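You operate a simulated robot arm through the tools that you are given. There is no shell and no other tool. Be economical: measure what you need, move in short steps, check, and stop when the job is done.

You are at the controls of a simulated two-armed robot. One attempt, no reset.

TASK
Ladle soup over the open jar's line, then screw its lid on.
Fine: only a little over the line; put the ladle back on its dish and close the pot; spill nothing. Set down upright: ladle.

Only the result counts: the job must be done as asked and must still hold three seconds after the hand-in. Knocking over, shifting, dropping, spilling or breaking anything else fails it. Lids that push on must go on centred and level and be pressed home; caps that screw on are set level and turned clockwise until they are tight.

THE ROBOT
Two 7-joint arms with two-finger parallel grippers on one trunk, on a base that drives. Base frame: it is fixed to the floor where the robot stands at the start and does not move with it; the origin is under the middle of the robot, x ahead of it, y to its left, z up. Units: mm, rad, N and s.
The left shoulder is at the start at [60, 144, 926], the right one opposite. With the tool pointing down near the work surface each hand reaches from about 320 to 740 mm from the robot's upright axis, wherever it stands, measured 20 degrees to its own side. Places, roughly: jar [-750, 1500, 1500]; soup pot lid [900, 300, 900]. Payload 1.57 kg a hand.
The tool frame of a hand sits at the grasp point between the pads (the TCP): z along the fingers, y along the line on which they close. The tips reach 30 mm beyond it. The gripper opens to 110 mm. The fingers are 24 mm wide and 12 mm thick; the gripper's body (48 by 112 mm) begins 78 mm behind the TCP.
Orientation is that of the tool frame in the base frame, as a unit quaternion [w, x, y, z]. With the fingers straight down and closing along the base's y, the tool's x points along the base's -x, its y along +y and its z along -z.

THE INTERFACE
- The arms move only by the tool servo_tool. It takes "left_steps", "right_steps" or both (then of equal length, played together; a hand with none holds still); each is a list of rows, each a list of 7 numbers: the shift along the tool's x, y, z in units of 30 mm (1.0 is 30 mm), then the turn, a rotation vector about the tool's x, y, z in units of 6 degrees (1.0 is 6 degrees), then the gripper command, from -1 (fully open) to 1 (shut), values between in proportion. In form: [[dx, dy, dz, rx, ry, rz, grip], ...]. A call has 1 to 12 rows; each row shifts and turns the commanded pose from where the row before left it, along the tool's axes as they then stand. A call with a number of a shift or a turn outside -1 to 1 is refused whole. A row lasts 0.2 s, in which the tool goes at most 50 mm and 0.15 rad; a call with a longer step from one row to the next is refused whole, and so is a gripper value outside its range. Where a pose cannot be reached the arm comes as near as it can. A force on the tool above 90 N (or 10 N above the force at the start of the call, whichever is more), or a blocked arm, ends the call early, and 0.2 s more pass. Each finger travels about 45 mm/s and halts on what it meets, pressing with about 27 N; the grip force reading is that of the motor and also rises with nothing between the fingers. The clock runs only during rows and for 0.2 s after the last one: add rows that do not move to give the fingers time. It gives the time, the measured TCP pose, the force on the tool (base axes), the opening and the grip force at its end, in the units of the frame above (readings bear some noise), with the torque about the TCP (base axes, N m) and any sound that the robot's microphone picked up.
- Cameras (640 x 400 px; columns grow to the right, rows downward): "scene" is now at [55.2, 0.8, 1536]; the picture's right is [0.24, -0.97, 0.00], its down [-0.69, -0.17, -0.70] and it looks along [0.68, 0.17, -0.71] (base axes); focal length 266 px, centre (320, 200). "left" rides on the left gripper at [70, -16, -141] in its tool frame; the picture's right is [0.23, 0.97, 0.00], its down [-0.86, 0.20, -0.48] and it looks along [-0.47, 0.11, 0.88] (tool axes); focal length 222 px, centre (320, 200). "right" rides on the right gripper at [70, 16, -141] in its tool frame; the picture's right is [-0.23, 0.97, 0.00], its down [-0.86, -0.20, -0.48] and it looks along [-0.47, -0.11, 0.88] (tool axes); focal length 222 px, centre (320, 200). There is no depth. A picture from a camera that has moved, and an enlarged one, comes with that camera's place and axes in the base frame and with its lens. The place of the scene camera against the robot may be out by one fixed shift of up to 25 mm in any direction.
- snapshot(camera): a new picture of that camera. The clock stands still meanwhile.
- raise_lower(by): slides the trunk up (or, below 0, down) by that many mm; the arms and the scene camera ride with it, the base frame stays. It gives what a move gives, with no picture.
- roll_base(legs): drives the robot by 1 to 6 legs, each [ahead, left, turn to the left] in mm, mm and rad, along the robot's own axes; the way and the turn of a leg run together, so that a leg with both is an arc; at most 1500 mm and 3.142 rad a leg. The arms and the cameras ride along, it lands a little off, and it stops where it bumps. It gives what a move gives.
- pan_tilt(pan, tilt): turns the head with the scene camera to pan (to the left, within 1.501 rad either way) and tilt (down, from -0.506 to 1.204), counted from straight ahead of the robot. It gives what a move gives.
- enlarge(camera, box): a new picture of the part [left, top, right, bottom] of that camera's present view, enlarged. The clock stands still meanwhile.
- hand_in(): hands the job in; it is judged then, once.

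Go step by step. Nothing tells you exact positions but the pictures and the camera data: compare them with the known pose of the tool, close in by small moves and look again before you grip or let go. The budget is 120 turns and 88 pictures, counting those below and the enlarged ones. Unless the task says otherwise, let go and move clear before handing in.

The tools are called after ">>>" as a command line: name --argument value ..., lists and objects as JSON in quotes. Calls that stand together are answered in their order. servo_tool: Moves the arms, as the interface text tells. Its arguments: {"type":"object","properties":{"left_steps":{"type":"array","items":{"type":"array","items":{"type":"number"}}},"right_steps":{"type":"array","items":{"type":"array","items":{"type":"number"}}}},"required":[]} The other tools are called the same way: raise_lower (by) slides the trunk up or down; roll_base (legs) drives the base; pan_tilt (pan, tilt) turns the head that bears the scene camera; snapshot (camera) takes a picture; enlarge (camera, box) takes an enlarged picture of a part of a camera's view; hand_in () hands the job in.

At the start:

```text
time: 0.0
left_position: [304.8, 346.4, 1000.3]
left_tool_rot: [-0.001, 0.0, 1.0, 0.0]
left_wrist_force: [-0.5, -0.2, -0.9]
left_ft_torque: [0.02, 0.01, 0.02]
left_opening: 109.8
left_finger_force: 0.1
right_position: [390.0, 19.0, 999.6]
right_tool_rot: [0.0, 0.0, 1.0, 0.0]
right_wrist_force: [0.0, 0.8, -1.0]
right_ft_torque: [0.0, 0.03, 0.0]
right_opening: 110.2
right_finger_force: 0.1
trunk travel left (down, up): [-525.0, 65.0]
robot x, y, heading: [-2.6, 0.8, 0.003]
head pan, tilt: [0.244, 0.791]
```

scene: 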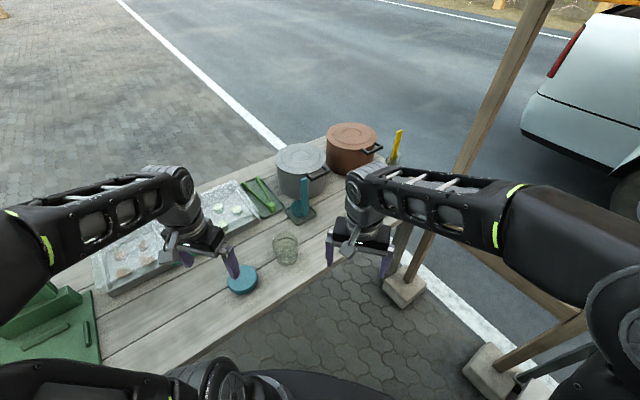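
right: 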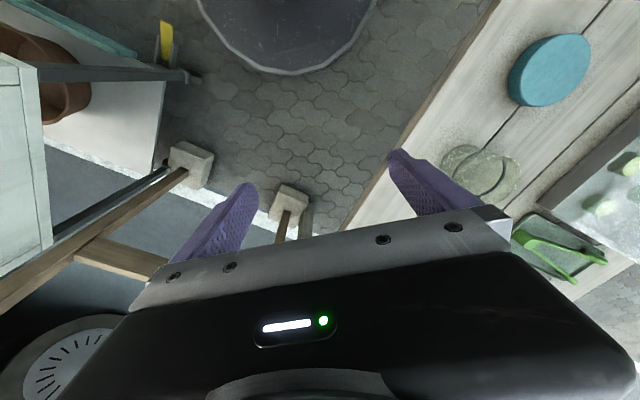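
left: 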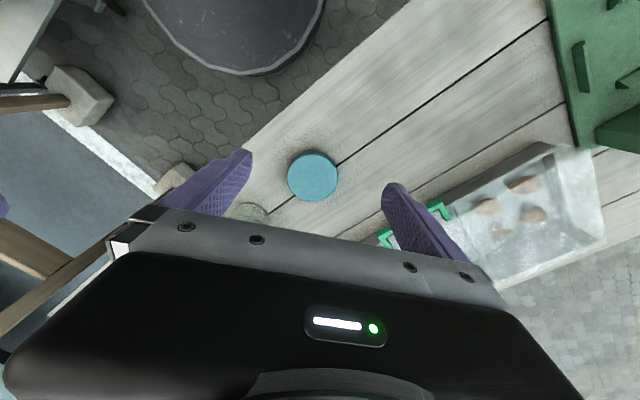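

I see a slanted table with two pots (grey, copper), a teal ladle on its dish, a glass jar and a teal lid. I'll look closer before measuring.

>>> enlarge --camera "scene" --box '[220, 110, 420, 235]'

>>> enlarge --camera "scene" --box '[200, 180, 360, 300]'

```text
3.20 times, centred on (320, 172) of scene
camera zoom: at [55.2, 0.8, 1536.0], right [0.24, -0.97, 0.0], down [-0.69, -0.17, -0.7], along [0.68, 0.17, -0.71], focal length 851 px, centre (320, 288)
```

zoom: 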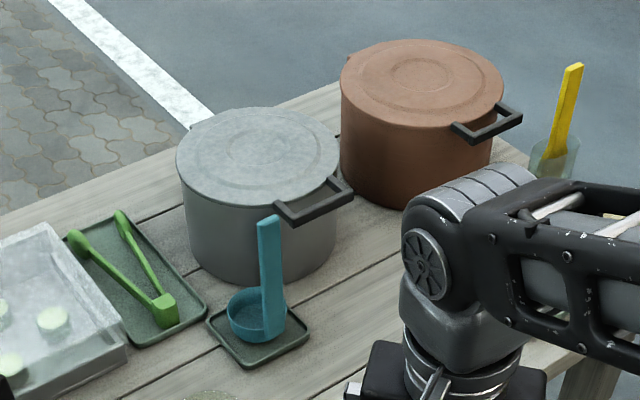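

```text
3.33 times, centred on (280, 240) of scene
camera zoom: at [55.2, 0.8, 1536.0], right [0.24, -0.97, 0.0], down [-0.69, -0.17, -0.7], along [0.68, 0.17, -0.71], focal length 886 px, centre (453, 67)
```

zoom: 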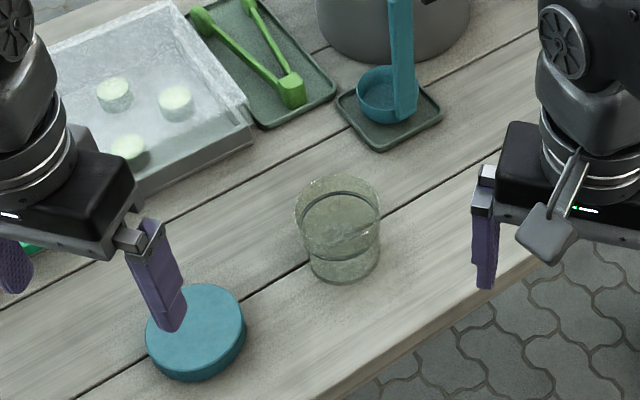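

The grey pot computes to about [880, 280], matching the hint for the soup pot. The jar hint doesn't match the glass at about [517, 234], so I'll look left for another jar before deciding.

>>> pan_tilt --pan 1.5 --tilt 0.2

>>> snapshot --camera "scene"

```text
time: 1.4
left_position: [303.9, 346.8, 999.6]
left_tool_rot: [0.0, -0.001, 1.0, 0.0]
left_wrist_force: [-0.7, 0.2, 0.1]
left_ft_torque: [0.03, -0.02, -0.01]
left_opening: 109.9
left_finger_force: 0.1
right_position: [389.7, 17.9, 999.9]
right_tool_rot: [-0.001, 0.001, 1.0, 0.0]
right_wrist_force: [-0.2, 0.1, -0.5]
right_ft_torque: [-0.01, 0.02, -0.02]
right_opening: 110.0
right_finger_force: 0.1
trunk travel left (down, up): [-525.0, 65.0]
robot x, y, heading: [2.6, -2.4, 0.001]
head pan, tilt: [1.499, 0.201]
```

```text
82 pictures are left
camera scene: at [-16.8, 74.1, 1588.9], right [1.0, -0.07, 0.0], down [-0.01, -0.2, -0.98], along [0.07, 0.98, -0.2], focal length 266 px, centre (320, 200)
```

scene: 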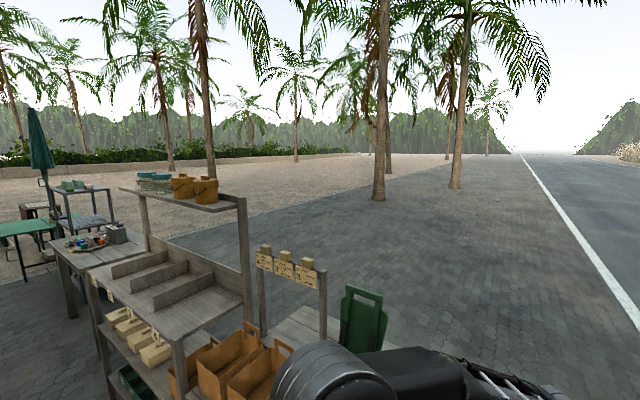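

There is a shelf at roughly the hinted place with items on top; I'll look at them closely.

>>> enlarge --camera "scene" --box '[110, 155, 250, 225]'

>>> enlarge --camera "scene" --box '[0, 160, 140, 290]'

```text
4.57 times, centred on (180, 190) of scene
camera zoom: at [-16.8, 74.1, 1588.9], right [1.0, -0.07, 0.0], down [-0.01, -0.2, -0.98], along [0.07, 0.98, -0.2], focal length 1216 px, centre (960, 246)
```

zoom: 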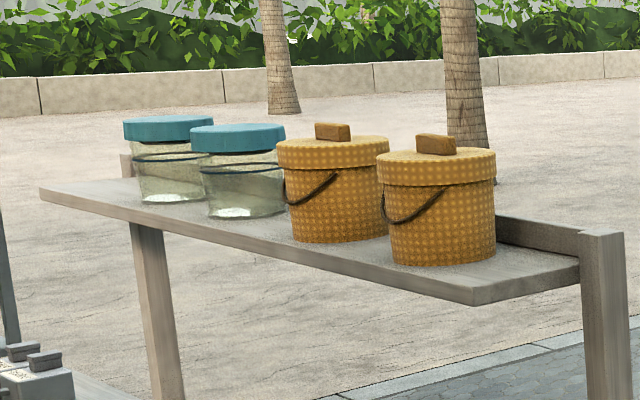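

```text
3.08 times, centred on (70, 225) of scene
camera zoom: at [-16.8, 74.1, 1588.9], right [1.0, -0.07, 0.0], down [-0.01, -0.2, -0.98], along [0.07, 0.98, -0.2], focal length 818 px, centre (1089, 123)
```

zoom: 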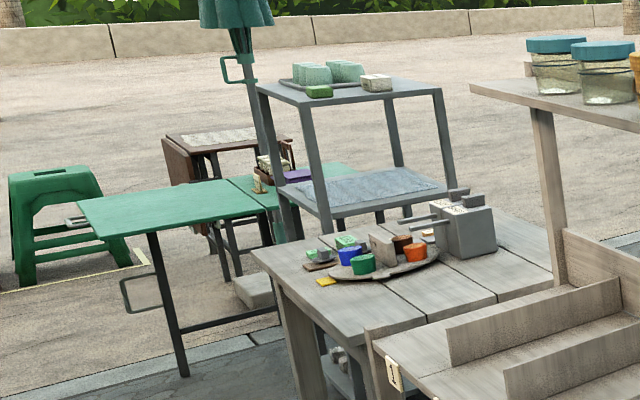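

Those shelf jars are closed; the open jar is the glass on the table. The table's front edge faces about 0.86 rad to my left, so I'll turn to face it, slide right in front of the pot/ladle/jar area, and look again.

>>> roll_base --legs '[[0, 0, 0.859], [0, -400, 0]]'

>>> pan_tilt --pan 0.0 --tilt 0.75

>>> snapshot --camera "scene"

>>> snapshot --camera "right"

```text
time: 5.6
left_position: [158.2, 295.4, 999.7]
left_tool_rot: [0.001, -0.4, 0.916, 0.0]
left_wrist_force: [-0.5, 0.7, -0.4]
left_ft_torque: [-0.04, 0.0, 0.03]
left_opening: 110.2
left_finger_force: 0.0
right_position: [458.0, 134.0, 999.5]
right_tool_rot: [-0.001, -0.4, 0.917, 0.0]
right_wrist_force: [0.5, 0.4, 0.2]
right_ft_torque: [-0.04, -0.02, 0.0]
right_opening: 109.9
right_finger_force: 0.0
trunk travel left (down, up): [-525.0, 65.0]
robot x, y, heading: [205.1, -164.7, 0.822]
head pan, tilt: [1.499, 0.201]
stopped in leg 2: the robot was blocked; the commanded pose is now the measured one
```

```text
time: 7.2
left_position: [157.2, 292.5, 1000.3]
left_tool_rot: [0.001, -0.4, 0.917, 0.001]
left_wrist_force: [-0.4, -0.3, 0.6]
left_ft_torque: [0.01, -0.01, 0.0]
left_opening: 110.0
left_finger_force: 0.0
right_position: [456.1, 132.0, 1001.3]
right_tool_rot: [0.0, -0.399, 0.917, -0.001]
right_wrist_force: [0.7, -0.8, -0.5]
right_ft_torque: [0.05, -0.02, 0.01]
right_opening: 110.0
right_finger_force: 0.1
trunk travel left (down, up): [-525.0, 65.0]
robot x, y, heading: [202.6, -163.1, 0.824]
head pan, tilt: [0.0, 0.75]
```

```text
79 pictures are left
camera scene: at [246.2, -145.8, 1539.3], right [0.73, -0.68, 0.0], down [-0.46, -0.5, -0.73], along [0.5, 0.54, -0.68], focal length 266 px, centre (320, 200)
```

scene: 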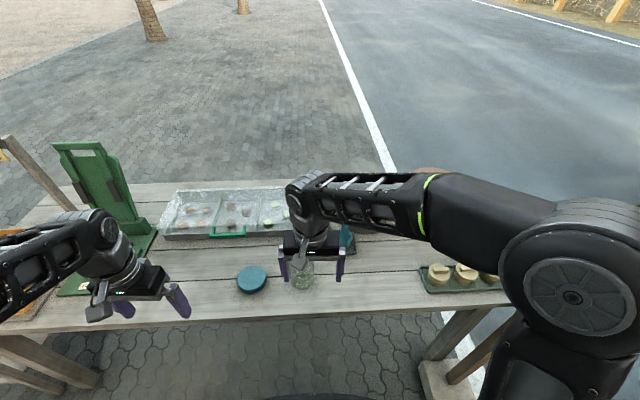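

```text
78 pictures are left
camera right: at [398.6, 92.0, 1141.8], right [-0.56, 0.83, 0.0], down [0.73, 0.49, 0.48], along [0.4, 0.27, -0.88], focal length 222 px, centre (320, 200)
```

right: 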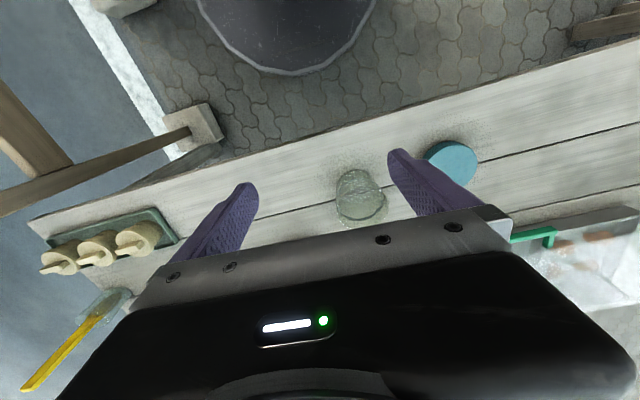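

The drive was blocked at about 260 mm to the right, probably my right elbow against a canopy post. I'll look to the right to confirm.

>>> pan_tilt --pan -0.9 --tilt 0.6

>>> snapshot --camera "scene"

```text
time: 8.4
left_position: [157.8, 292.7, 999.4]
left_tool_rot: [0.001, -0.4, 0.916, 0.0]
left_wrist_force: [-0.1, -0.4, 0.1]
left_ft_torque: [0.01, -0.01, 0.01]
left_opening: 110.2
left_finger_force: 0.1
right_position: [455.7, 131.8, 1001.2]
right_tool_rot: [0.0, -0.399, 0.917, 0.001]
right_wrist_force: [0.0, -0.4, 1.4]
right_ft_torque: [0.0, -0.01, 0.01]
right_opening: 109.9
right_finger_force: 0.0
trunk travel left (down, up): [-525.0, 65.0]
robot x, y, heading: [204.8, -167.8, 0.821]
head pan, tilt: [-0.901, 0.6]
```

```text
77 pictures are left
camera scene: at [278.1, -213.4, 1552.2], right [-0.08, -1.0, 0.0], down [-0.56, 0.04, -0.82], along [0.82, -0.06, -0.57], focal length 266 px, centre (320, 200)
```

scene: 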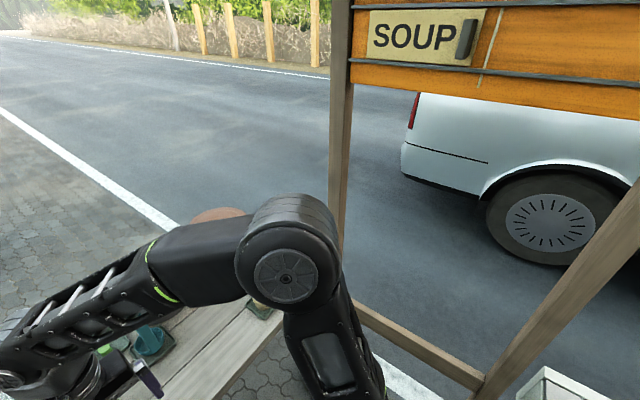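

The elbow triangulates to well clear of the posts, so something low is blocking. I'll look down around the base.

>>> pan_tilt --pan -1.2 --tilt 1.2

>>> snapshot --camera "scene"

>>> pan_tilt --pan -0.1 --tilt 1.2

>>> snapshot --camera "scene"

```text
time: 9.4
left_position: [157.2, 291.9, 1000.1]
left_tool_rot: [0.001, -0.4, 0.917, 0.0]
left_wrist_force: [-0.3, 0.6, -0.1]
left_ft_torque: [-0.03, 0.0, -0.01]
left_opening: 110.0
left_finger_force: 0.1
right_position: [455.7, 132.7, 1000.1]
right_tool_rot: [0.0, -0.4, 0.917, -0.001]
right_wrist_force: [0.1, 0.1, 0.2]
right_ft_torque: [-0.04, -0.02, 0.0]
right_opening: 109.9
right_finger_force: 0.0
trunk travel left (down, up): [-525.0, 65.0]
robot x, y, heading: [204.5, -164.8, 0.821]
head pan, tilt: [-1.201, 1.201]
```

```text
76 pictures are left
camera scene: at [242.0, -227.3, 1507.6], right [-0.37, -0.93, 0.0], down [-0.87, 0.34, -0.36], along [0.34, -0.13, -0.93], focal length 266 px, centre (320, 200)
```

scene: 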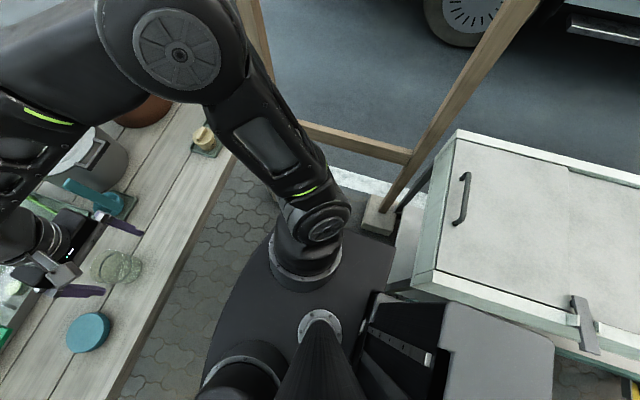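

```text
time: 10.7
left_position: [158.1, 292.9, 999.8]
left_tool_rot: [0.001, -0.4, 0.917, 0.001]
left_wrist_force: [-0.7, 0.2, -0.4]
left_ft_torque: [0.0, 0.01, -0.02]
left_opening: 110.0
left_finger_force: 0.1
right_position: [456.9, 132.6, 1000.2]
right_tool_rot: [0.0, -0.4, 0.917, 0.0]
right_wrist_force: [-0.2, 0.6, 0.4]
right_ft_torque: [0.01, 0.0, -0.03]
right_opening: 110.1
right_finger_force: 0.0
trunk travel left (down, up): [-525.0, 65.0]
robot x, y, heading: [202.8, -167.8, 0.823]
head pan, tilt: [-0.099, 1.201]
```

```text
75 pictures are left
camera scene: at [231.9, -169.7, 1507.6], right [0.66, -0.75, 0.0], down [-0.7, -0.62, -0.36], along [0.27, 0.24, -0.93], focal length 266 px, centre (320, 200)
```

scene: 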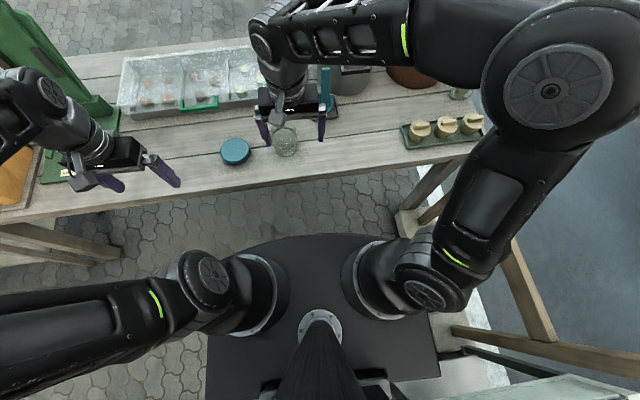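

The cart and post-block at my right rear blocked the base; moving forward first should clear it. I raise both hands (and draw the left one in) before driving ahead then right.

>>> servo_tool --left_steps '[[0, 0, -1, 0, 0, 0, -1], [0, 0, -1, 0, 0, 0, -1], [0, 0, -1, 0, 0, 0, -1], [0, 0, -1, 0, 0, 0, -1], [0, -1, 0, 0, 0, 0, -1], [0, -1, 0, 0, 0, 0, -1], [0, -1, 0, 0, 0, 0, -1], [0, -1, 0, 0, 0, 0, -1]]' --right_steps '[[0, 0, -1, 0, 0, 0, -1], [0, 0, -1, 0, 0, 0, -1], [0, 0, -1, 0, 0, 0, -1], [0, 0, -1, 0, 0, 0, -1], [0, -1, 0, 0, 0, 0, -1], [0, -1, 0, 0, 0, 0, -1], [0, -1, 0, 0, 0, 0, -1], [0, -1, 0, 0, 0, 0, -1]]'

>>> roll_base --legs '[[160, 0, 0.03], [0, -120, 0]]'

>>> pan_tilt --pan -0.1 --tilt 0.9

>>> snapshot --camera "scene"

```text
time: 12.5
left_position: [248.6, 215.2, 1114.4]
left_tool_rot: [0.001, -0.401, 0.916, 0.0]
left_wrist_force: [-0.2, 0.5, -0.1]
left_ft_torque: [0.04, -0.03, -0.03]
left_opening: 110.1
left_finger_force: 0.2
left hand out of reach, approached as far as the arm can: row 6
right_position: [542.4, 50.2, 1118.9]
right_tool_rot: [-0.001, -0.402, 0.916, 0.001]
right_wrist_force: [1.0, 0.4, -0.8]
right_ft_torque: [0.0, 0.03, -0.02]
right_opening: 110.1
right_finger_force: 0.1
right hand out of reach, approached as far as the arm can: row 4
trunk travel left (down, up): [-525.0, 65.0]
robot x, y, heading: [204.0, -164.6, 0.824]
head pan, tilt: [-0.099, 1.201]
```

```text
time: 14.8
left_position: [437.8, 257.2, 1114.6]
left_tool_rot: [0.0, -0.416, 0.909, 0.001]
left_wrist_force: [0.0, 0.1, -0.3]
left_ft_torque: [0.01, 0.01, 0.04]
left_opening: 110.1
left_finger_force: 0.1
right_position: [736.4, 101.5, 1118.4]
right_tool_rot: [-0.001, -0.415, 0.91, 0.001]
right_wrist_force: [0.4, -0.7, -0.4]
right_ft_torque: [0.03, 0.02, 0.04]
right_opening: 110.0
right_finger_force: 0.1
trunk travel left (down, up): [-525.0, 65.0]
robot x, y, heading: [405.3, -125.1, 0.854]
head pan, tilt: [-0.099, 1.201]
```

```text
time: 15.6
left_position: [438.2, 257.2, 1114.1]
left_tool_rot: [0.001, -0.415, 0.91, 0.0]
left_wrist_force: [-0.2, 0.6, 0.2]
left_ft_torque: [0.01, -0.02, -0.01]
left_opening: 109.9
left_finger_force: 0.1
right_position: [735.0, 103.0, 1119.5]
right_tool_rot: [0.0, -0.416, 0.909, 0.001]
right_wrist_force: [-0.8, 0.5, -0.5]
right_ft_torque: [-0.01, 0.02, -0.01]
right_opening: 109.9
right_finger_force: 0.0
trunk travel left (down, up): [-525.0, 65.0]
robot x, y, heading: [402.6, -123.0, 0.858]
head pan, tilt: [-0.099, 0.901]
```

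```text
74 pictures are left
camera scene: at [447.2, -114.3, 1527.3], right [0.69, -0.73, 0.0], down [-0.57, -0.54, -0.62], along [0.45, 0.43, -0.78], focal length 266 px, centre (320, 200)
```

scene: 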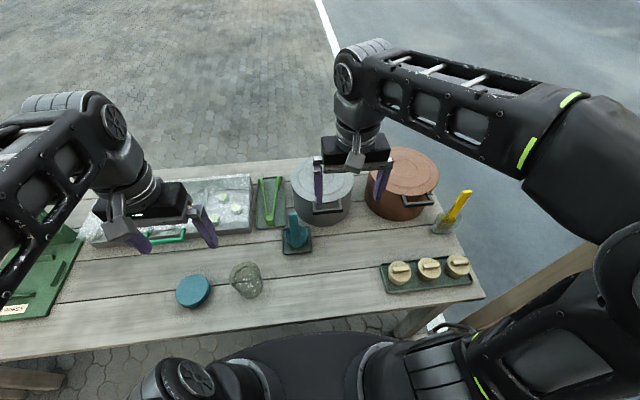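

The base is well placed now. I'll inspect the pot lid and ladle closely.

>>> enlarge --camera "scene" --box '[260, 130, 400, 260]'

>>> snapshot --camera "right"

>>> snapshot --camera "left"

```text
3.08 times, centred on (330, 195) of scene
camera zoom: at [447.2, -114.3, 1527.3], right [0.69, -0.73, 0.0], down [-0.57, -0.54, -0.62], along [0.45, 0.43, -0.78], focal length 818 px, centre (289, 215)
```

zoom: 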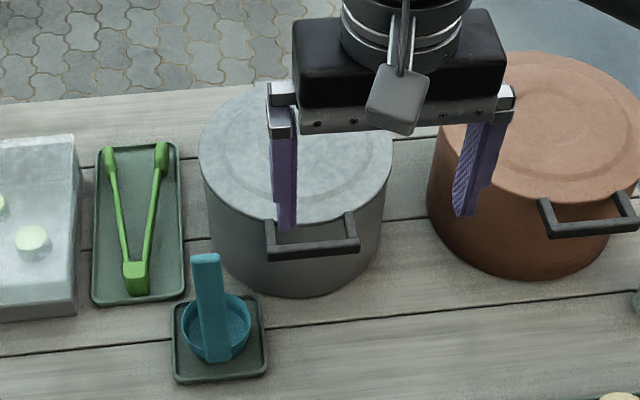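

```text
72 pictures are left
camera right: at [679.6, 60.2, 1260.5], right [-0.59, 0.81, 0.0], down [0.71, 0.51, 0.48], along [0.39, 0.28, -0.88], focal length 222 px, centre (320, 200)
```

right: 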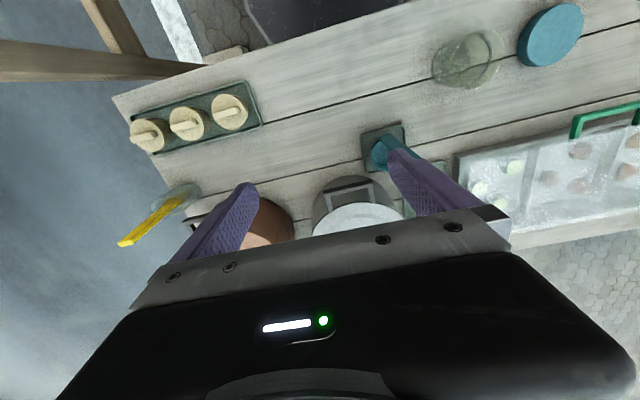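

```text
71 pictures are left
camera left: at [403.1, 194.9, 1255.2], right [-0.88, 0.47, 0.0], down [0.41, 0.78, 0.48], along [0.22, 0.42, -0.88], focal length 222 px, centre (320, 200)
```

left: 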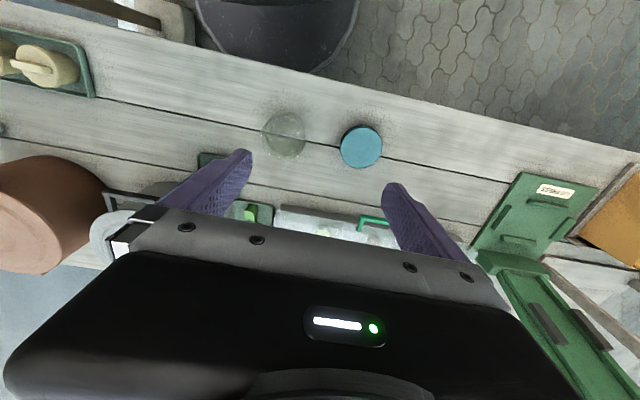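

The loop handle projects toward me at lid level; I need to know whether it belongs to the lid. Zooming via the right camera.

>>> enlarge --camera "right" --box '[290, 100, 450, 240]'

>>> enlarge --camera "scene" --box '[300, 185, 360, 225]'

```text
2.86 times, centred on (370, 170) of right
camera zoom: at [679.6, 60.2, 1260.5], right [-0.59, 0.81, 0.0], down [0.71, 0.51, 0.48], along [0.39, 0.28, -0.88], focal length 635 px, centre (177, 286)
```

zoom: 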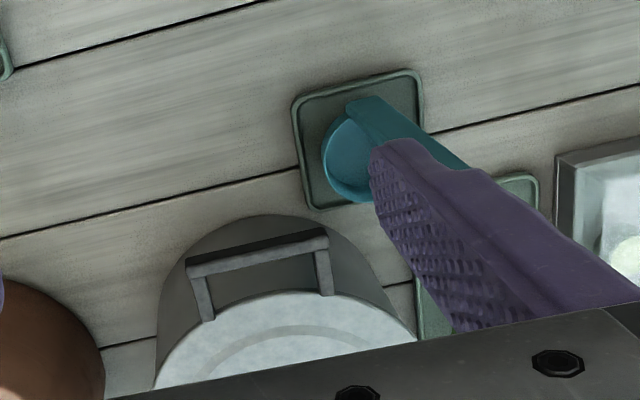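

```text
10.00 times, centred on (330, 205) of scene
camera zoom: at [447.2, -114.3, 1527.3], right [0.69, -0.73, 0.0], down [-0.57, -0.54, -0.62], along [0.45, 0.43, -0.78], focal length 2659 px, centre (220, 150)
```

zoom: 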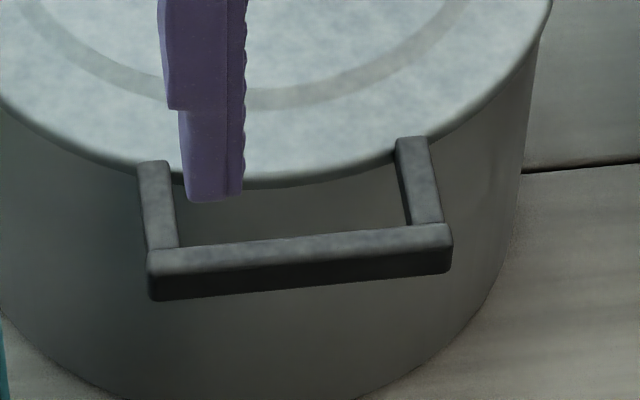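

The handle's legs sit on the lid top, so it is the lid's own handle. I'll bring the right hand above the bar, rotate it 90° so it closes radially across the bar, and partly close the gripper.

>>> servo_tool --right_steps '[[-1, 0.13, 0.3, 0, 0, 0, 0], [-1, 0.13, 0.3, 0, 0, 0, 0.2], [-1, 0.13, 0.3, 0, 0, 0, 0.4], [-0.9, 0.13, 0.3, 0, 0, 0, 0.58], [0, 0, 0, 0, 0, 1, 0.58], [0, 0, 0, 0, 0, 1, 0.58], [0, 0, 0, 0, 0, 1, 0.58], [0, 0, 0, 0, 0, 1, 0.58], [0, 0, 0, 0, 0, 1, 0.58], [0, 0, 0, 0, 0, 1, 0.58], [0, 0, 0, 0, 0, 1, 0.58], [0, 0, 0, 0, 0, 1, 0.58]]'

>>> servo_tool --right_steps '[[0, 0, 0, 0, 0, 1, 0.58], [0, 0, 0, 0, 0, 1, 0.58], [0, 0, 0, 0, 0, 1, 0.58], [0, 0, 0, 0, 0, 1, 0.58], [0, 0, 0, 0, 0, 1, 0.58], [0, 0, 0, 0, 0, 1, 0.58], [0, 0, 0, 0, 0, 1, 0.58], [0, 0, 0.5, 0, 0, 0, 0.58], [0, 0, 0.5, 0, 0, 0, 0.58]]'

>>> snapshot --camera "right"

>>> snapshot --camera "scene"

```text
time: 18.2
left_position: [436.2, 257.7, 1114.8]
left_tool_rot: [0.001, -0.415, 0.91, 0.001]
left_wrist_force: [0.4, -0.6, -0.1]
left_ft_torque: [-0.02, 0.01, -0.01]
left_opening: 110.0
left_finger_force: 0.1
right_position: [800.1, 200.9, 1082.9]
right_tool_rot: [-0.001, -0.009, 1.0, 0.001]
right_wrist_force: [0.8, -0.2, 0.3]
right_ft_torque: [0.02, -0.02, -0.01]
right_opening: 23.0
right_finger_force: 0.0
trunk travel left (down, up): [-525.0, 65.0]
robot x, y, heading: [410.2, -121.6, 0.86]
head pan, tilt: [-0.099, 0.901]
```

```text
time: 20.2
left_position: [437.1, 258.3, 1114.9]
left_tool_rot: [0.001, -0.416, 0.91, 0.001]
left_wrist_force: [-0.5, -0.5, -0.2]
left_ft_torque: [0.03, 0.0, -0.02]
left_opening: 109.8
left_finger_force: 0.0
right_position: [799.9, 201.9, 1051.1]
right_tool_rot: [0.0, 0.35, 0.937, -0.001]
right_wrist_force: [0.3, 1.0, -0.5]
right_ft_torque: [-0.01, 0.01, 0.01]
right_opening: 23.0
right_finger_force: 0.1
trunk travel left (down, up): [-525.0, 65.0]
robot x, y, heading: [406.7, -125.2, 0.857]
head pan, tilt: [-0.099, 0.901]
```

```text
68 pictures are left
camera right: at [760.3, 259.2, 1192.7], right [0.81, 0.59, 0.0], down [0.52, -0.71, 0.48], along [0.28, -0.39, -0.88], focal length 222 px, centre (320, 200)
```

right: 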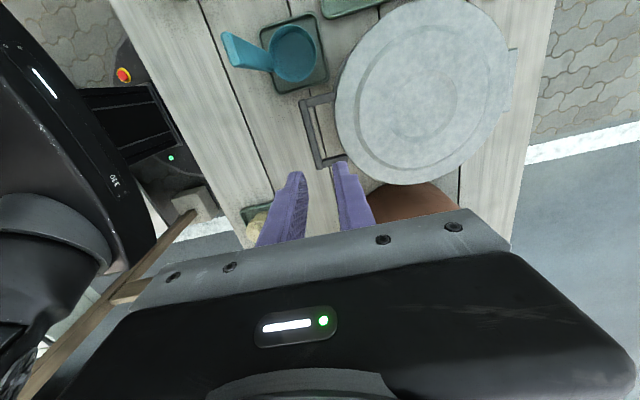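

```text
67 pictures are left
camera scene: at [447.3, -114.1, 1527.4], right [0.69, -0.73, 0.0], down [-0.57, -0.54, -0.62], along [0.45, 0.43, -0.78], focal length 266 px, centre (320, 200)
```

scene: 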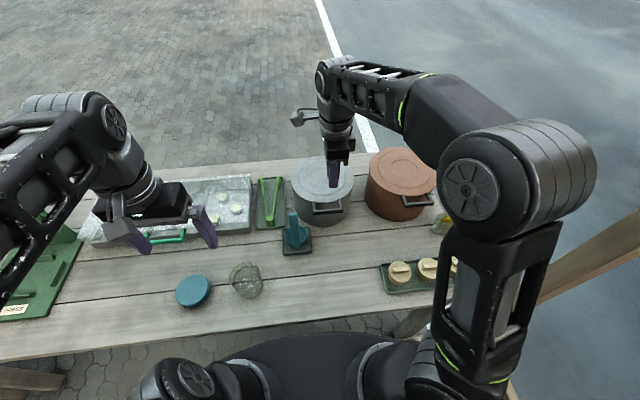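

Very good view of lid, handle and ladle. I'll enlarge for precise measurement.

>>> enlarge --camera "right" --box '[280, 80, 380, 200]'

>>> enlarge --camera "right" --box '[200, 0, 360, 100]'

```text
3.33 times, centred on (330, 140) of right
camera zoom: at [760.3, 259.2, 1192.7], right [0.81, 0.59, 0.0], down [0.52, -0.71, 0.48], along [0.28, -0.39, -0.88], focal length 740 px, centre (287, 400)
```

zoom: 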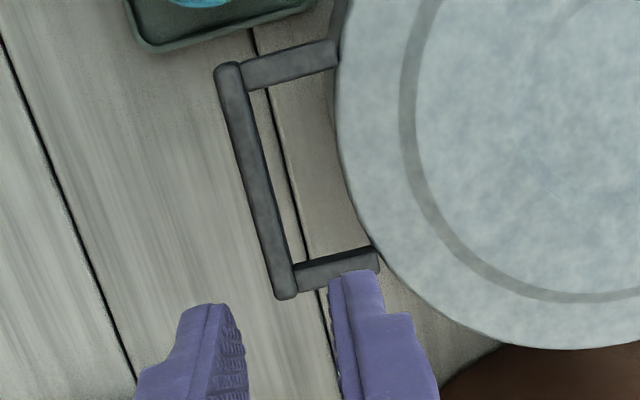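

```text
4.00 times, centred on (280, 50) of right
camera zoom: at [760.3, 259.2, 1192.7], right [0.81, 0.59, 0.0], down [0.52, -0.71, 0.48], along [0.28, -0.39, -0.88], focal length 888 px, centre (480, 800)
```

zoom: 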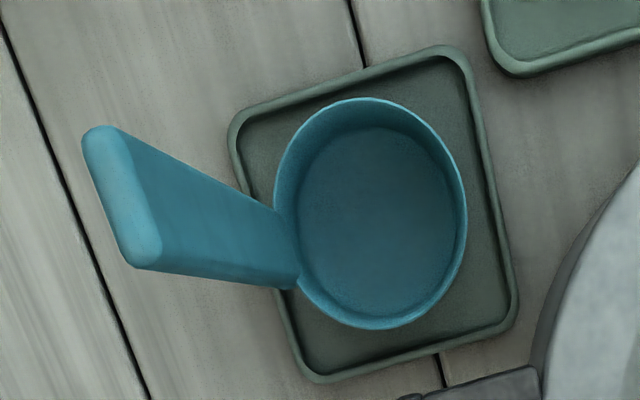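

Triangulating, the bar centre is at about [790, 201, 906] and lies within 2° of my closing axis' normal. I shift over it, descend to z≈955 and check.

>>> servo_tool --right_steps '[[0.24, -0.25, 0.8, 0, 0, 0.25, 0.58], [0, 0, 0.8, 0, 0, 0, 0.58], [0, 0, 0.8, 0, 0, 0, 0.58], [0, 0, 0.8, 0, 0, 0, 0.58], [0, 0, 0, 0, 0, 0, 0.58]]'

>>> snapshot --camera "right"

>>> enlarge --camera "scene" --box '[280, 130, 400, 230]'

```text
time: 21.4
left_position: [437.0, 257.6, 1113.4]
left_tool_rot: [0.0, -0.415, 0.91, 0.0]
left_wrist_force: [0.5, -0.5, 0.7]
left_ft_torque: [0.0, 0.01, 0.03]
left_opening: 110.0
left_finger_force: 0.0
right_position: [790.1, 202.4, 957.1]
right_tool_rot: [-0.001, 0.362, 0.932, 0.001]
right_wrist_force: [-0.4, -0.5, -0.1]
right_ft_torque: [-0.03, 0.01, -0.01]
right_opening: 23.1
right_finger_force: 0.0
trunk travel left (down, up): [-525.0, 65.0]
robot x, y, heading: [406.9, -122.5, 0.854]
head pan, tilt: [-0.099, 0.901]
```

```text
64 pictures are left
camera right: at [751.0, 261.0, 1099.1], right [0.82, 0.57, 0.0], down [0.5, -0.72, 0.48], along [0.27, -0.39, -0.88], focal length 222 px, centre (320, 200)
```

right: 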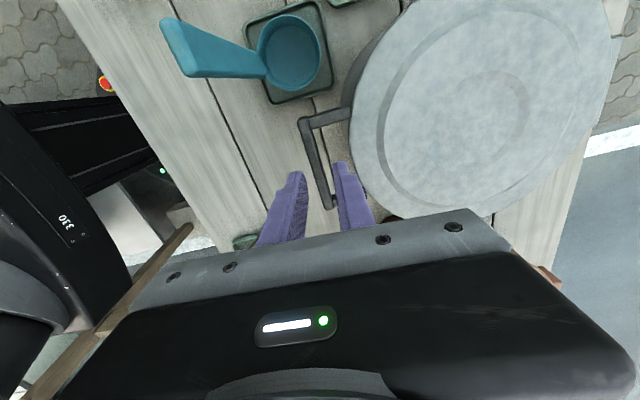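

```text
4.00 times, centred on (340, 180) of scene
camera zoom: at [447.0, -114.3, 1527.4], right [0.69, -0.73, 0.0], down [-0.57, -0.54, -0.62], along [0.45, 0.43, -0.78], focal length 1064 px, centre (240, 280)
```

zoom: 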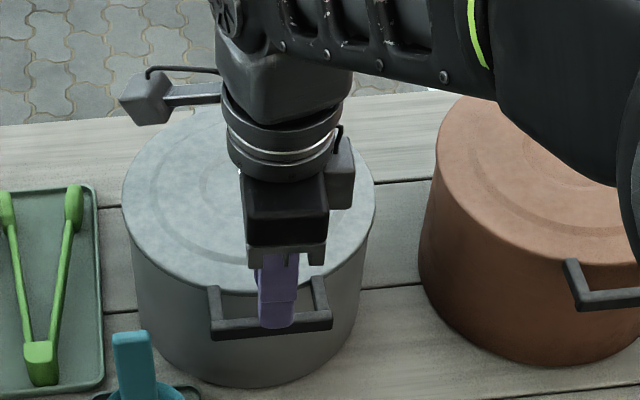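

The bar sits midway between the fingers. Descending to bar height.

>>> servo_tool --right_steps '[[0, 0, 0.7, 0, 0, 0, 0.58], [0, 0, 0.7, 0, 0, 0, 0.58], [0, 0, 0.5, 0, 0, 0, 0.58], [0, 0, 0, 0, 0, 0, 0.58]]'

>>> snapshot --camera "right"

```text
time: 22.4
left_position: [436.7, 257.8, 1113.1]
left_tool_rot: [0.001, -0.416, 0.909, 0.0]
left_wrist_force: [-0.7, -0.1, 0.2]
left_ft_torque: [0.0, 0.0, 0.01]
left_opening: 110.1
left_finger_force: 0.1
right_position: [790.2, 202.3, 900.8]
right_tool_rot: [0.001, 0.362, 0.932, 0.0]
right_wrist_force: [0.2, 0.5, -0.4]
right_ft_torque: [0.0, 0.0, -0.01]
right_opening: 23.1
right_finger_force: 0.0
trunk travel left (down, up): [-525.0, 65.0]
robot x, y, heading: [402.3, -122.8, 0.853]
head pan, tilt: [-0.099, 0.901]
```

```text
62 pictures are left
camera right: at [751.0, 261.1, 1042.6], right [0.82, 0.57, 0.0], down [0.5, -0.72, 0.48], along [0.27, -0.39, -0.88], focal length 222 px, centre (320, 200)
```

right: 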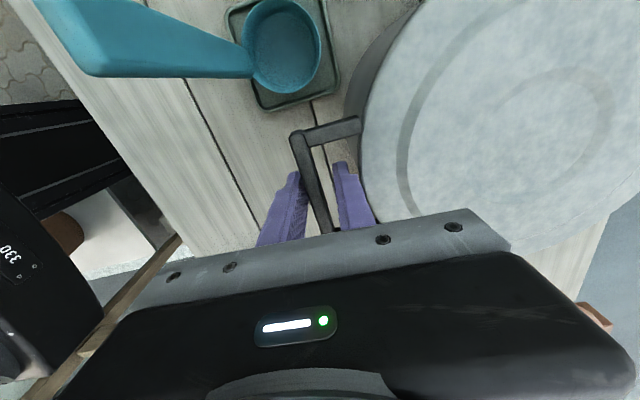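

The bar is between the pads. Closing and doing a tiny lift to feel the weight.

>>> servo_tool --right_steps '[[0, 0, 0, 0, 0, 0, 1], [0, 0, 0, 0, 0, 0, 1], [0, 0, 0, 0, 0, 0, 1], [0, 0, 0, 0, 0, 0, 1]]'

>>> servo_tool --right_steps '[[0, 0, -0.3, 0, 0, 0, 1], [0, 0, -0.3, 0, 0, 0, 1], [0, 0, 0, 0, 0, 0, 1]]'

>>> snapshot --camera "right"

>>> enlarge --camera "scene" --box '[280, 130, 400, 230]'

```text
time: 23.4
left_position: [436.3, 257.2, 1114.4]
left_tool_rot: [0.001, -0.415, 0.91, 0.0]
left_wrist_force: [-0.8, 0.4, -0.2]
left_ft_torque: [0.01, -0.01, 0.0]
left_opening: 110.0
left_finger_force: 0.0
right_position: [787.2, 201.0, 902.5]
right_tool_rot: [0.0, 0.361, 0.932, 0.0]
right_wrist_force: [-10.5, -13.4, -2.4]
right_ft_torque: [0.02, 0.05, 0.77]
right_opening: 10.8
right_finger_force: 28.2
trunk travel left (down, up): [-525.0, 65.0]
robot x, y, heading: [405.5, -124.8, 0.858]
head pan, tilt: [-0.099, 0.901]
```

```text
time: 24.2
left_position: [436.4, 256.1, 1115.2]
left_tool_rot: [0.001, -0.415, 0.91, -0.001]
left_wrist_force: [0.7, 0.5, 0.3]
left_ft_torque: [0.01, 0.01, -0.01]
left_opening: 110.1
left_finger_force: 0.0
right_position: [790.6, 201.0, 919.5]
right_tool_rot: [-0.001, 0.362, 0.932, 0.001]
right_wrist_force: [-12.3, -8.2, -2.2]
right_ft_torque: [-0.24, 0.33, 0.74]
right_opening: 11.9
right_finger_force: 29.0
trunk travel left (down, up): [-525.0, 65.0]
robot x, y, heading: [407.1, -126.3, 0.859]
head pan, tilt: [-0.099, 0.901]
```

```text
61 pictures are left
camera right: at [749.9, 260.0, 1061.1], right [0.82, 0.57, 0.0], down [0.5, -0.72, 0.48], along [0.27, -0.39, -0.88], focal length 222 px, centre (320, 200)
```

right: 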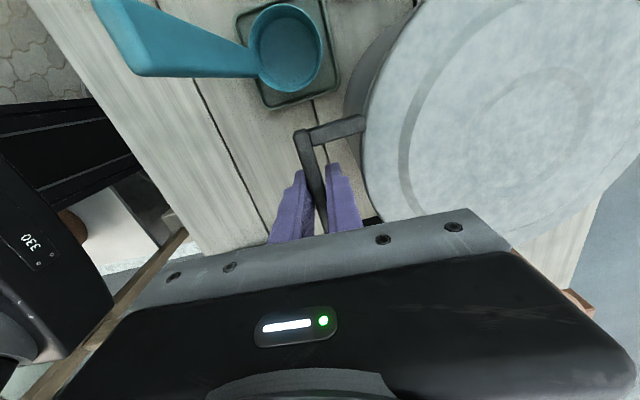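

```text
4.00 times, centred on (340, 180) of scene
camera zoom: at [445.7, -115.1, 1527.5], right [0.69, -0.73, 0.0], down [-0.57, -0.54, -0.62], along [0.45, 0.43, -0.78], focal length 1064 px, centre (240, 280)
```

zoom: 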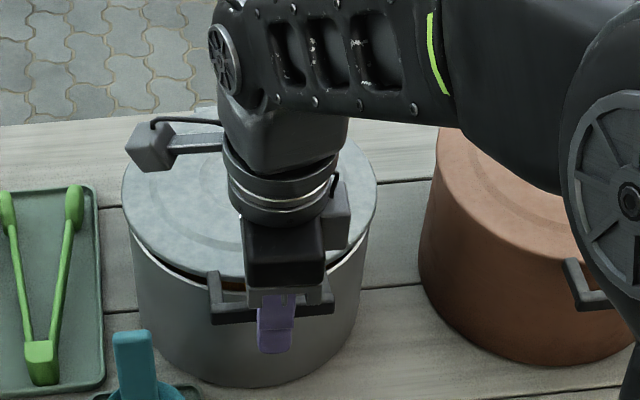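

The lid is coming up at the handle side with soup visible. I relieve the sideways force and lift further.

>>> servo_tool --right_steps '[[0, -0.12, -0.2, 0, 0, 0, 1], [0, 0, -0.5, 0, 0, 0, 1], [0, 0, -0.5, 0, 0, 0, 1], [0, 0, 0, 0, 0, 0, 1]]'

>>> enlarge --camera "scene" --box '[280, 130, 400, 230]'

>>> snapshot --camera "left"

```text
time: 25.2
left_position: [439.7, 263.9, 1112.0]
left_tool_rot: [-0.002, -0.416, 0.91, -0.001]
left_wrist_force: [0.4, 0.1, -0.1]
left_ft_torque: [0.0, 0.01, 0.0]
left_opening: 110.0
left_finger_force: 0.0
right_position: [792.1, 205.8, 953.3]
right_tool_rot: [0.0, 0.362, 0.932, 0.005]
right_wrist_force: [17.6, 32.9, -11.5]
right_ft_torque: [-0.38, 0.36, 0.8]
right_opening: 13.8
right_finger_force: 30.4
trunk travel left (down, up): [-525.0, 65.0]
robot x, y, heading: [405.8, -122.6, 0.861]
head pan, tilt: [-0.099, 0.901]
```

```text
4.00 times, centred on (340, 180) of scene
camera zoom: at [450.8, -108.3, 1527.1], right [0.69, -0.73, 0.0], down [-0.57, -0.54, -0.62], along [0.45, 0.42, -0.79], focal length 1064 px, centre (240, 280)
```

zoom: 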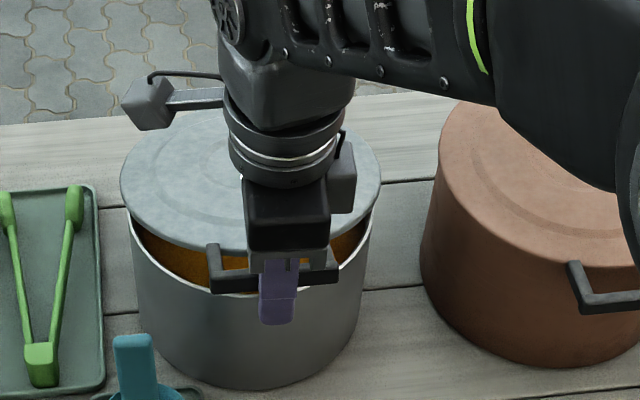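

```text
58 pictures are left
camera left: at [405.9, 199.8, 1253.9], right [-0.89, 0.47, 0.0], down [0.41, 0.78, 0.48], along [0.22, 0.42, -0.88], focal length 222 px, centre (320, 200)
```

left: 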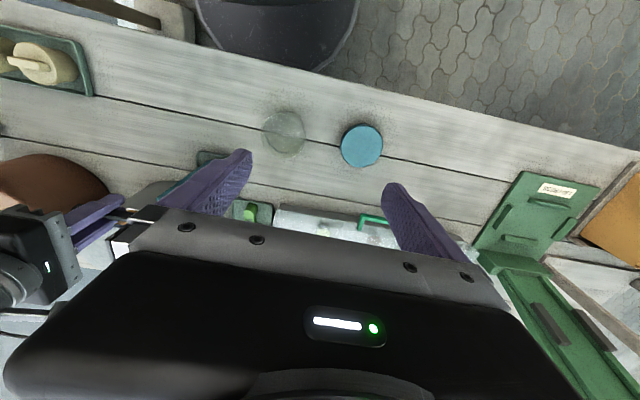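

The lid tilted and its far skirt is caught, pulling the hand inward. I'll relieve by shifting inward and read the load to judge the lid's weight.

>>> servo_tool --right_steps '[[0, 0.2, 0.1, 0, 0, 0, 1], [0, 0.1, 0, 0, 0, 0, 1], [0, 0, 0, 0, 0, 0, 1], [0, 0, 0, 0, 0, 0, 1]]'

```text
time: 26.2
left_position: [434.9, 258.7, 1113.6]
left_tool_rot: [0.002, -0.415, 0.91, 0.0]
left_wrist_force: [-0.5, 0.9, 0.1]
left_ft_torque: [0.02, -0.01, -0.02]
left_opening: 110.1
left_finger_force: 0.0
right_position: [792.1, 204.9, 951.0]
right_tool_rot: [0.0, 0.36, 0.933, -0.001]
right_wrist_force: [-9.0, 5.9, -4.1]
right_ft_torque: [0.02, 0.86, 0.71]
right_opening: 13.4
right_finger_force: 30.0
trunk travel left (down, up): [-525.0, 65.0]
robot x, y, heading: [405.1, -124.1, 0.859]
head pan, tilt: [-0.099, 0.901]
```

I'll fix the small yaw mismatch, then pitch the hand to lift the lid's far edge and see whether the grip holds it.

>>> servo_tool --right_steps '[[0, 0, 0, 0, 0, -0.5, 1], [0, 0, -0.1, -0.7, 0, 0, 1], [0, 0, -0.1, -0.7, 0, 0, 1], [0, 0, -0.1, -0.7, 0, 0, 1], [0, 0, 0, 0, 0, 0, 1]]'

>>> enlarge --camera "scene" --box '[280, 130, 400, 230]'

```text
time: 27.4
left_position: [437.6, 260.7, 1114.1]
left_tool_rot: [-0.001, -0.416, 0.91, 0.0]
left_wrist_force: [-0.5, -0.1, -0.1]
left_ft_torque: [0.0, 0.01, 0.0]
left_opening: 110.0
left_finger_force: 0.1
right_position: [793.7, 206.4, 960.8]
right_tool_rot: [0.038, 0.336, 0.935, 0.104]
right_wrist_force: [-0.9, 13.6, -5.0]
right_ft_torque: [-0.07, 0.23, -0.72]
right_opening: 15.4
right_finger_force: 31.2
trunk travel left (down, up): [-525.0, 65.0]
robot x, y, heading: [405.8, -125.0, 0.861]
head pan, tilt: [-0.099, 0.901]
```

```text
4.00 times, centred on (340, 180) of scene
camera zoom: at [447.7, -111.8, 1527.3], right [0.69, -0.73, 0.0], down [-0.57, -0.54, -0.62], along [0.45, 0.43, -0.78], focal length 1064 px, centre (240, 280)
```

zoom: 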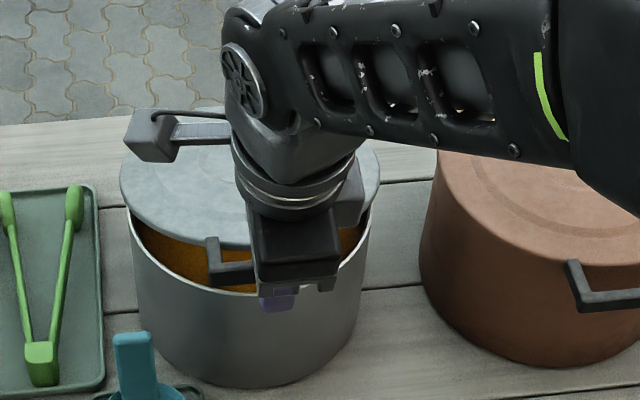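

The grip can't hold this heavy lid (≈1 kg) cantilevered, since it just rotates about the bar. Instead I'll keep its far side resting on the far rim and slide it inward, opening the near half, while the right hand keeps holding it. First I straighten the hand and test with a small slide.

>>> servo_tool --right_steps '[[0, 0, 0.1, 1, 0, 0, 1], [0, 0, 0.1, 1, 0, 0, 1], [0, 0.1, 0.1, 0.5, 0, 0, 1], [0, 0.4, 0.05, 0.5, 0, 0, 1], [0, 0.4, 0.05, 0, 0, 0, 1], [0, 0, 0, 0, 0, 0, 1]]'

>>> enlarge --camera "scene" --box '[280, 130, 400, 230]'

```text
time: 28.8
left_position: [430.4, 251.0, 1117.0]
left_tool_rot: [0.006, -0.415, 0.91, 0.003]
left_wrist_force: [0.2, 0.7, -0.7]
left_ft_torque: [-0.02, 0.0, -0.04]
left_opening: 109.9
left_finger_force: 0.0
right_position: [796.9, 209.0, 946.6]
right_tool_rot: [-0.019, 0.337, 0.94, -0.06]
right_wrist_force: [-57.7, -61.2, 12.6]
right_ft_torque: [-0.38, 0.65, -1.05]
right_opening: 25.1
right_finger_force: 36.5
trunk travel left (down, up): [-525.0, 65.0]
robot x, y, heading: [407.3, -126.0, 0.855]
head pan, tilt: [-0.099, 0.901]
```

```text
4.00 times, centred on (340, 180) of scene
camera zoom: at [438.1, -123.6, 1527.9], right [0.69, -0.73, 0.0], down [-0.57, -0.54, -0.63], along [0.46, 0.43, -0.78], focal length 1064 px, centre (240, 280)
```

zoom: 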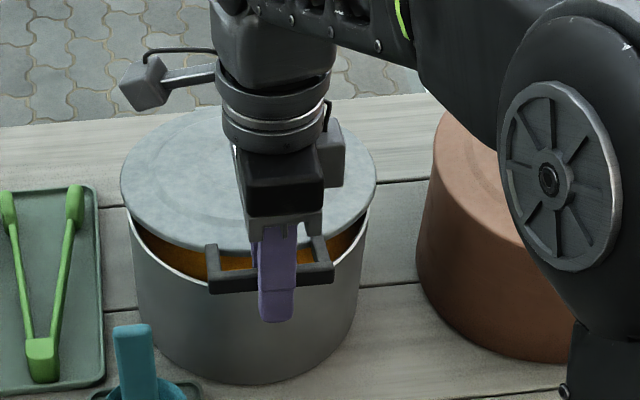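

The lid is blocked both ways at its far end — the small lug there looks like a hinge. So it must swing up about the far rim. First I relieve the force.

>>> servo_tool --right_steps '[[0, -0.4, 0, -0.5, 0, 0, 1], [0, -0.3, 0, -0.5, 0, 0, 1], [0, 0, 0, 0, 0, 0, 1], [0, 0, 0, 0, 0, 0, 1]]'

>>> enlarge --camera "scene" --box '[290, 140, 370, 200]'

>>> enlarge --camera "scene" --box '[350, 130, 450, 210]'

```text
time: 29.8
left_position: [432.9, 256.1, 1116.3]
left_tool_rot: [0.002, -0.416, 0.909, 0.001]
left_wrist_force: [-0.3, -0.6, 0.9]
left_ft_torque: [0.01, 0.04, 0.04]
left_opening: 110.2
left_finger_force: 0.0
right_position: [791.4, 203.3, 948.2]
right_tool_rot: [0.0, 0.338, 0.941, -0.001]
right_wrist_force: [-34.4, -28.6, 6.8]
right_ft_torque: [-0.4, 0.2, -0.76]
right_opening: 12.2
right_finger_force: 29.6
trunk travel left (down, up): [-525.0, 65.0]
robot x, y, heading: [403.4, -125.8, 0.861]
head pan, tilt: [-0.099, 0.901]
```

```text
6.67 times, centred on (330, 170) of scene
camera zoom: at [442.3, -118.2, 1527.6], right [0.69, -0.73, 0.0], down [-0.57, -0.54, -0.62], along [0.45, 0.43, -0.78], focal length 1773 px, centre (253, 400)
```

zoom: 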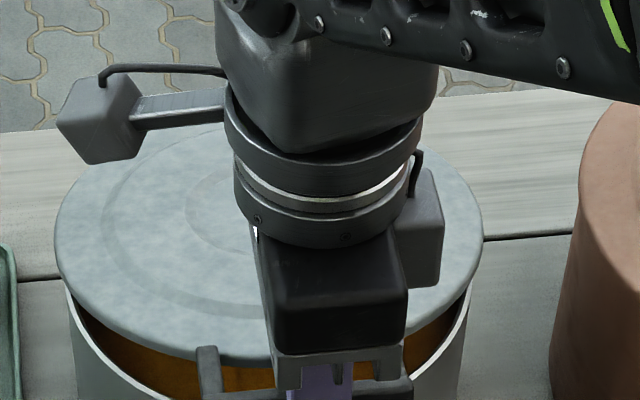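

```text
5.00 times, centred on (400, 170) of scene
camera zoom: at [442.3, -118.2, 1527.6], right [0.69, -0.73, 0.0], down [-0.57, -0.54, -0.62], along [0.45, 0.43, -0.78], focal length 1330 px, centre (-80, 350)
```

zoom: 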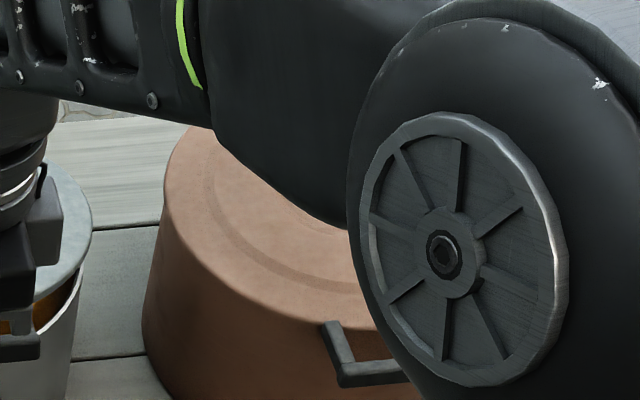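

>>> servo_tool --right_steps '[[0, -0.2, 0, 0, 0, 0, 1], [0, -0.05, 0, 0, 0, 0, 1], [0, 0, 0, 0, 0, 0, 1], [0, 0, 0, 0, 0, 0, 1]]'

```text
time: 30.8
left_position: [435.5, 257.3, 1113.2]
left_tool_rot: [0.002, -0.416, 0.91, 0.001]
left_wrist_force: [0.6, -0.5, -0.2]
left_ft_torque: [0.0, -0.03, -0.03]
left_opening: 110.0
left_finger_force: 0.1
right_position: [791.8, 204.1, 948.4]
right_tool_rot: [0.002, 0.338, 0.941, 0.007]
right_wrist_force: [-10.5, -6.2, -0.8]
right_ft_torque: [-0.8, -0.3, -0.72]
right_opening: 12.2
right_finger_force: 29.3
trunk travel left (down, up): [-525.0, 65.0]
robot x, y, heading: [407.2, -123.9, 0.855]
head pan, tilt: [-0.099, 0.901]
```

Force pattern confirms a hinge about 237 mm beyond the bar (around abs. [933, 392, 900]). I'll lower the lid to a small gap and release briefly to see if the hinge holds by friction.

>>> servo_tool --right_steps '[[0, -0.05, 0.4, 0, 0, 0.25, 1], [0, -0.06, 0.4, 0, 0, 0, 1], [0, -0.03, 0.2, 0, 0, 0, 1], [0, 0, 0, 0, 0, 0, 1], [0, 0, 0, 0, 0, 0, 0.58], [0, 0, 0, 0, 0, 0, 0.58], [0, 0, 0, 0, 0, 0, 0.58]]'

>>> enlarge --camera "scene" --box '[290, 150, 370, 230]'

```text
time: 32.4
left_position: [437.2, 257.9, 1113.8]
left_tool_rot: [0.001, -0.415, 0.91, 0.0]
left_wrist_force: [-0.1, -0.1, 0.8]
left_ft_torque: [-0.02, -0.03, -0.01]
left_opening: 109.9
left_finger_force: 0.0
right_position: [791.9, 201.5, 919.1]
right_tool_rot: [0.001, 0.35, 0.937, 0.006]
right_wrist_force: [0.0, -0.2, -0.2]
right_ft_torque: [-0.02, -0.04, 0.02]
right_opening: 23.1
right_finger_force: 0.1
trunk travel left (down, up): [-525.0, 65.0]
robot x, y, heading: [408.4, -125.0, 0.856]
head pan, tilt: [-0.099, 0.901]
```

```text
5.00 times, centred on (330, 190) of scene
camera zoom: at [447.1, -114.1, 1527.4], right [0.69, -0.73, 0.0], down [-0.57, -0.54, -0.62], along [0.45, 0.43, -0.78], focal length 1330 px, centre (270, 250)
```

zoom: 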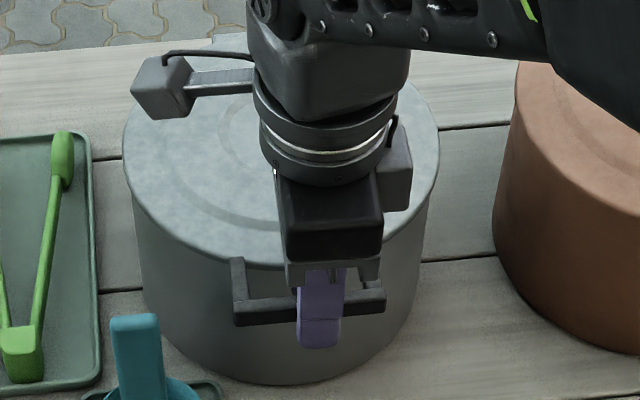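

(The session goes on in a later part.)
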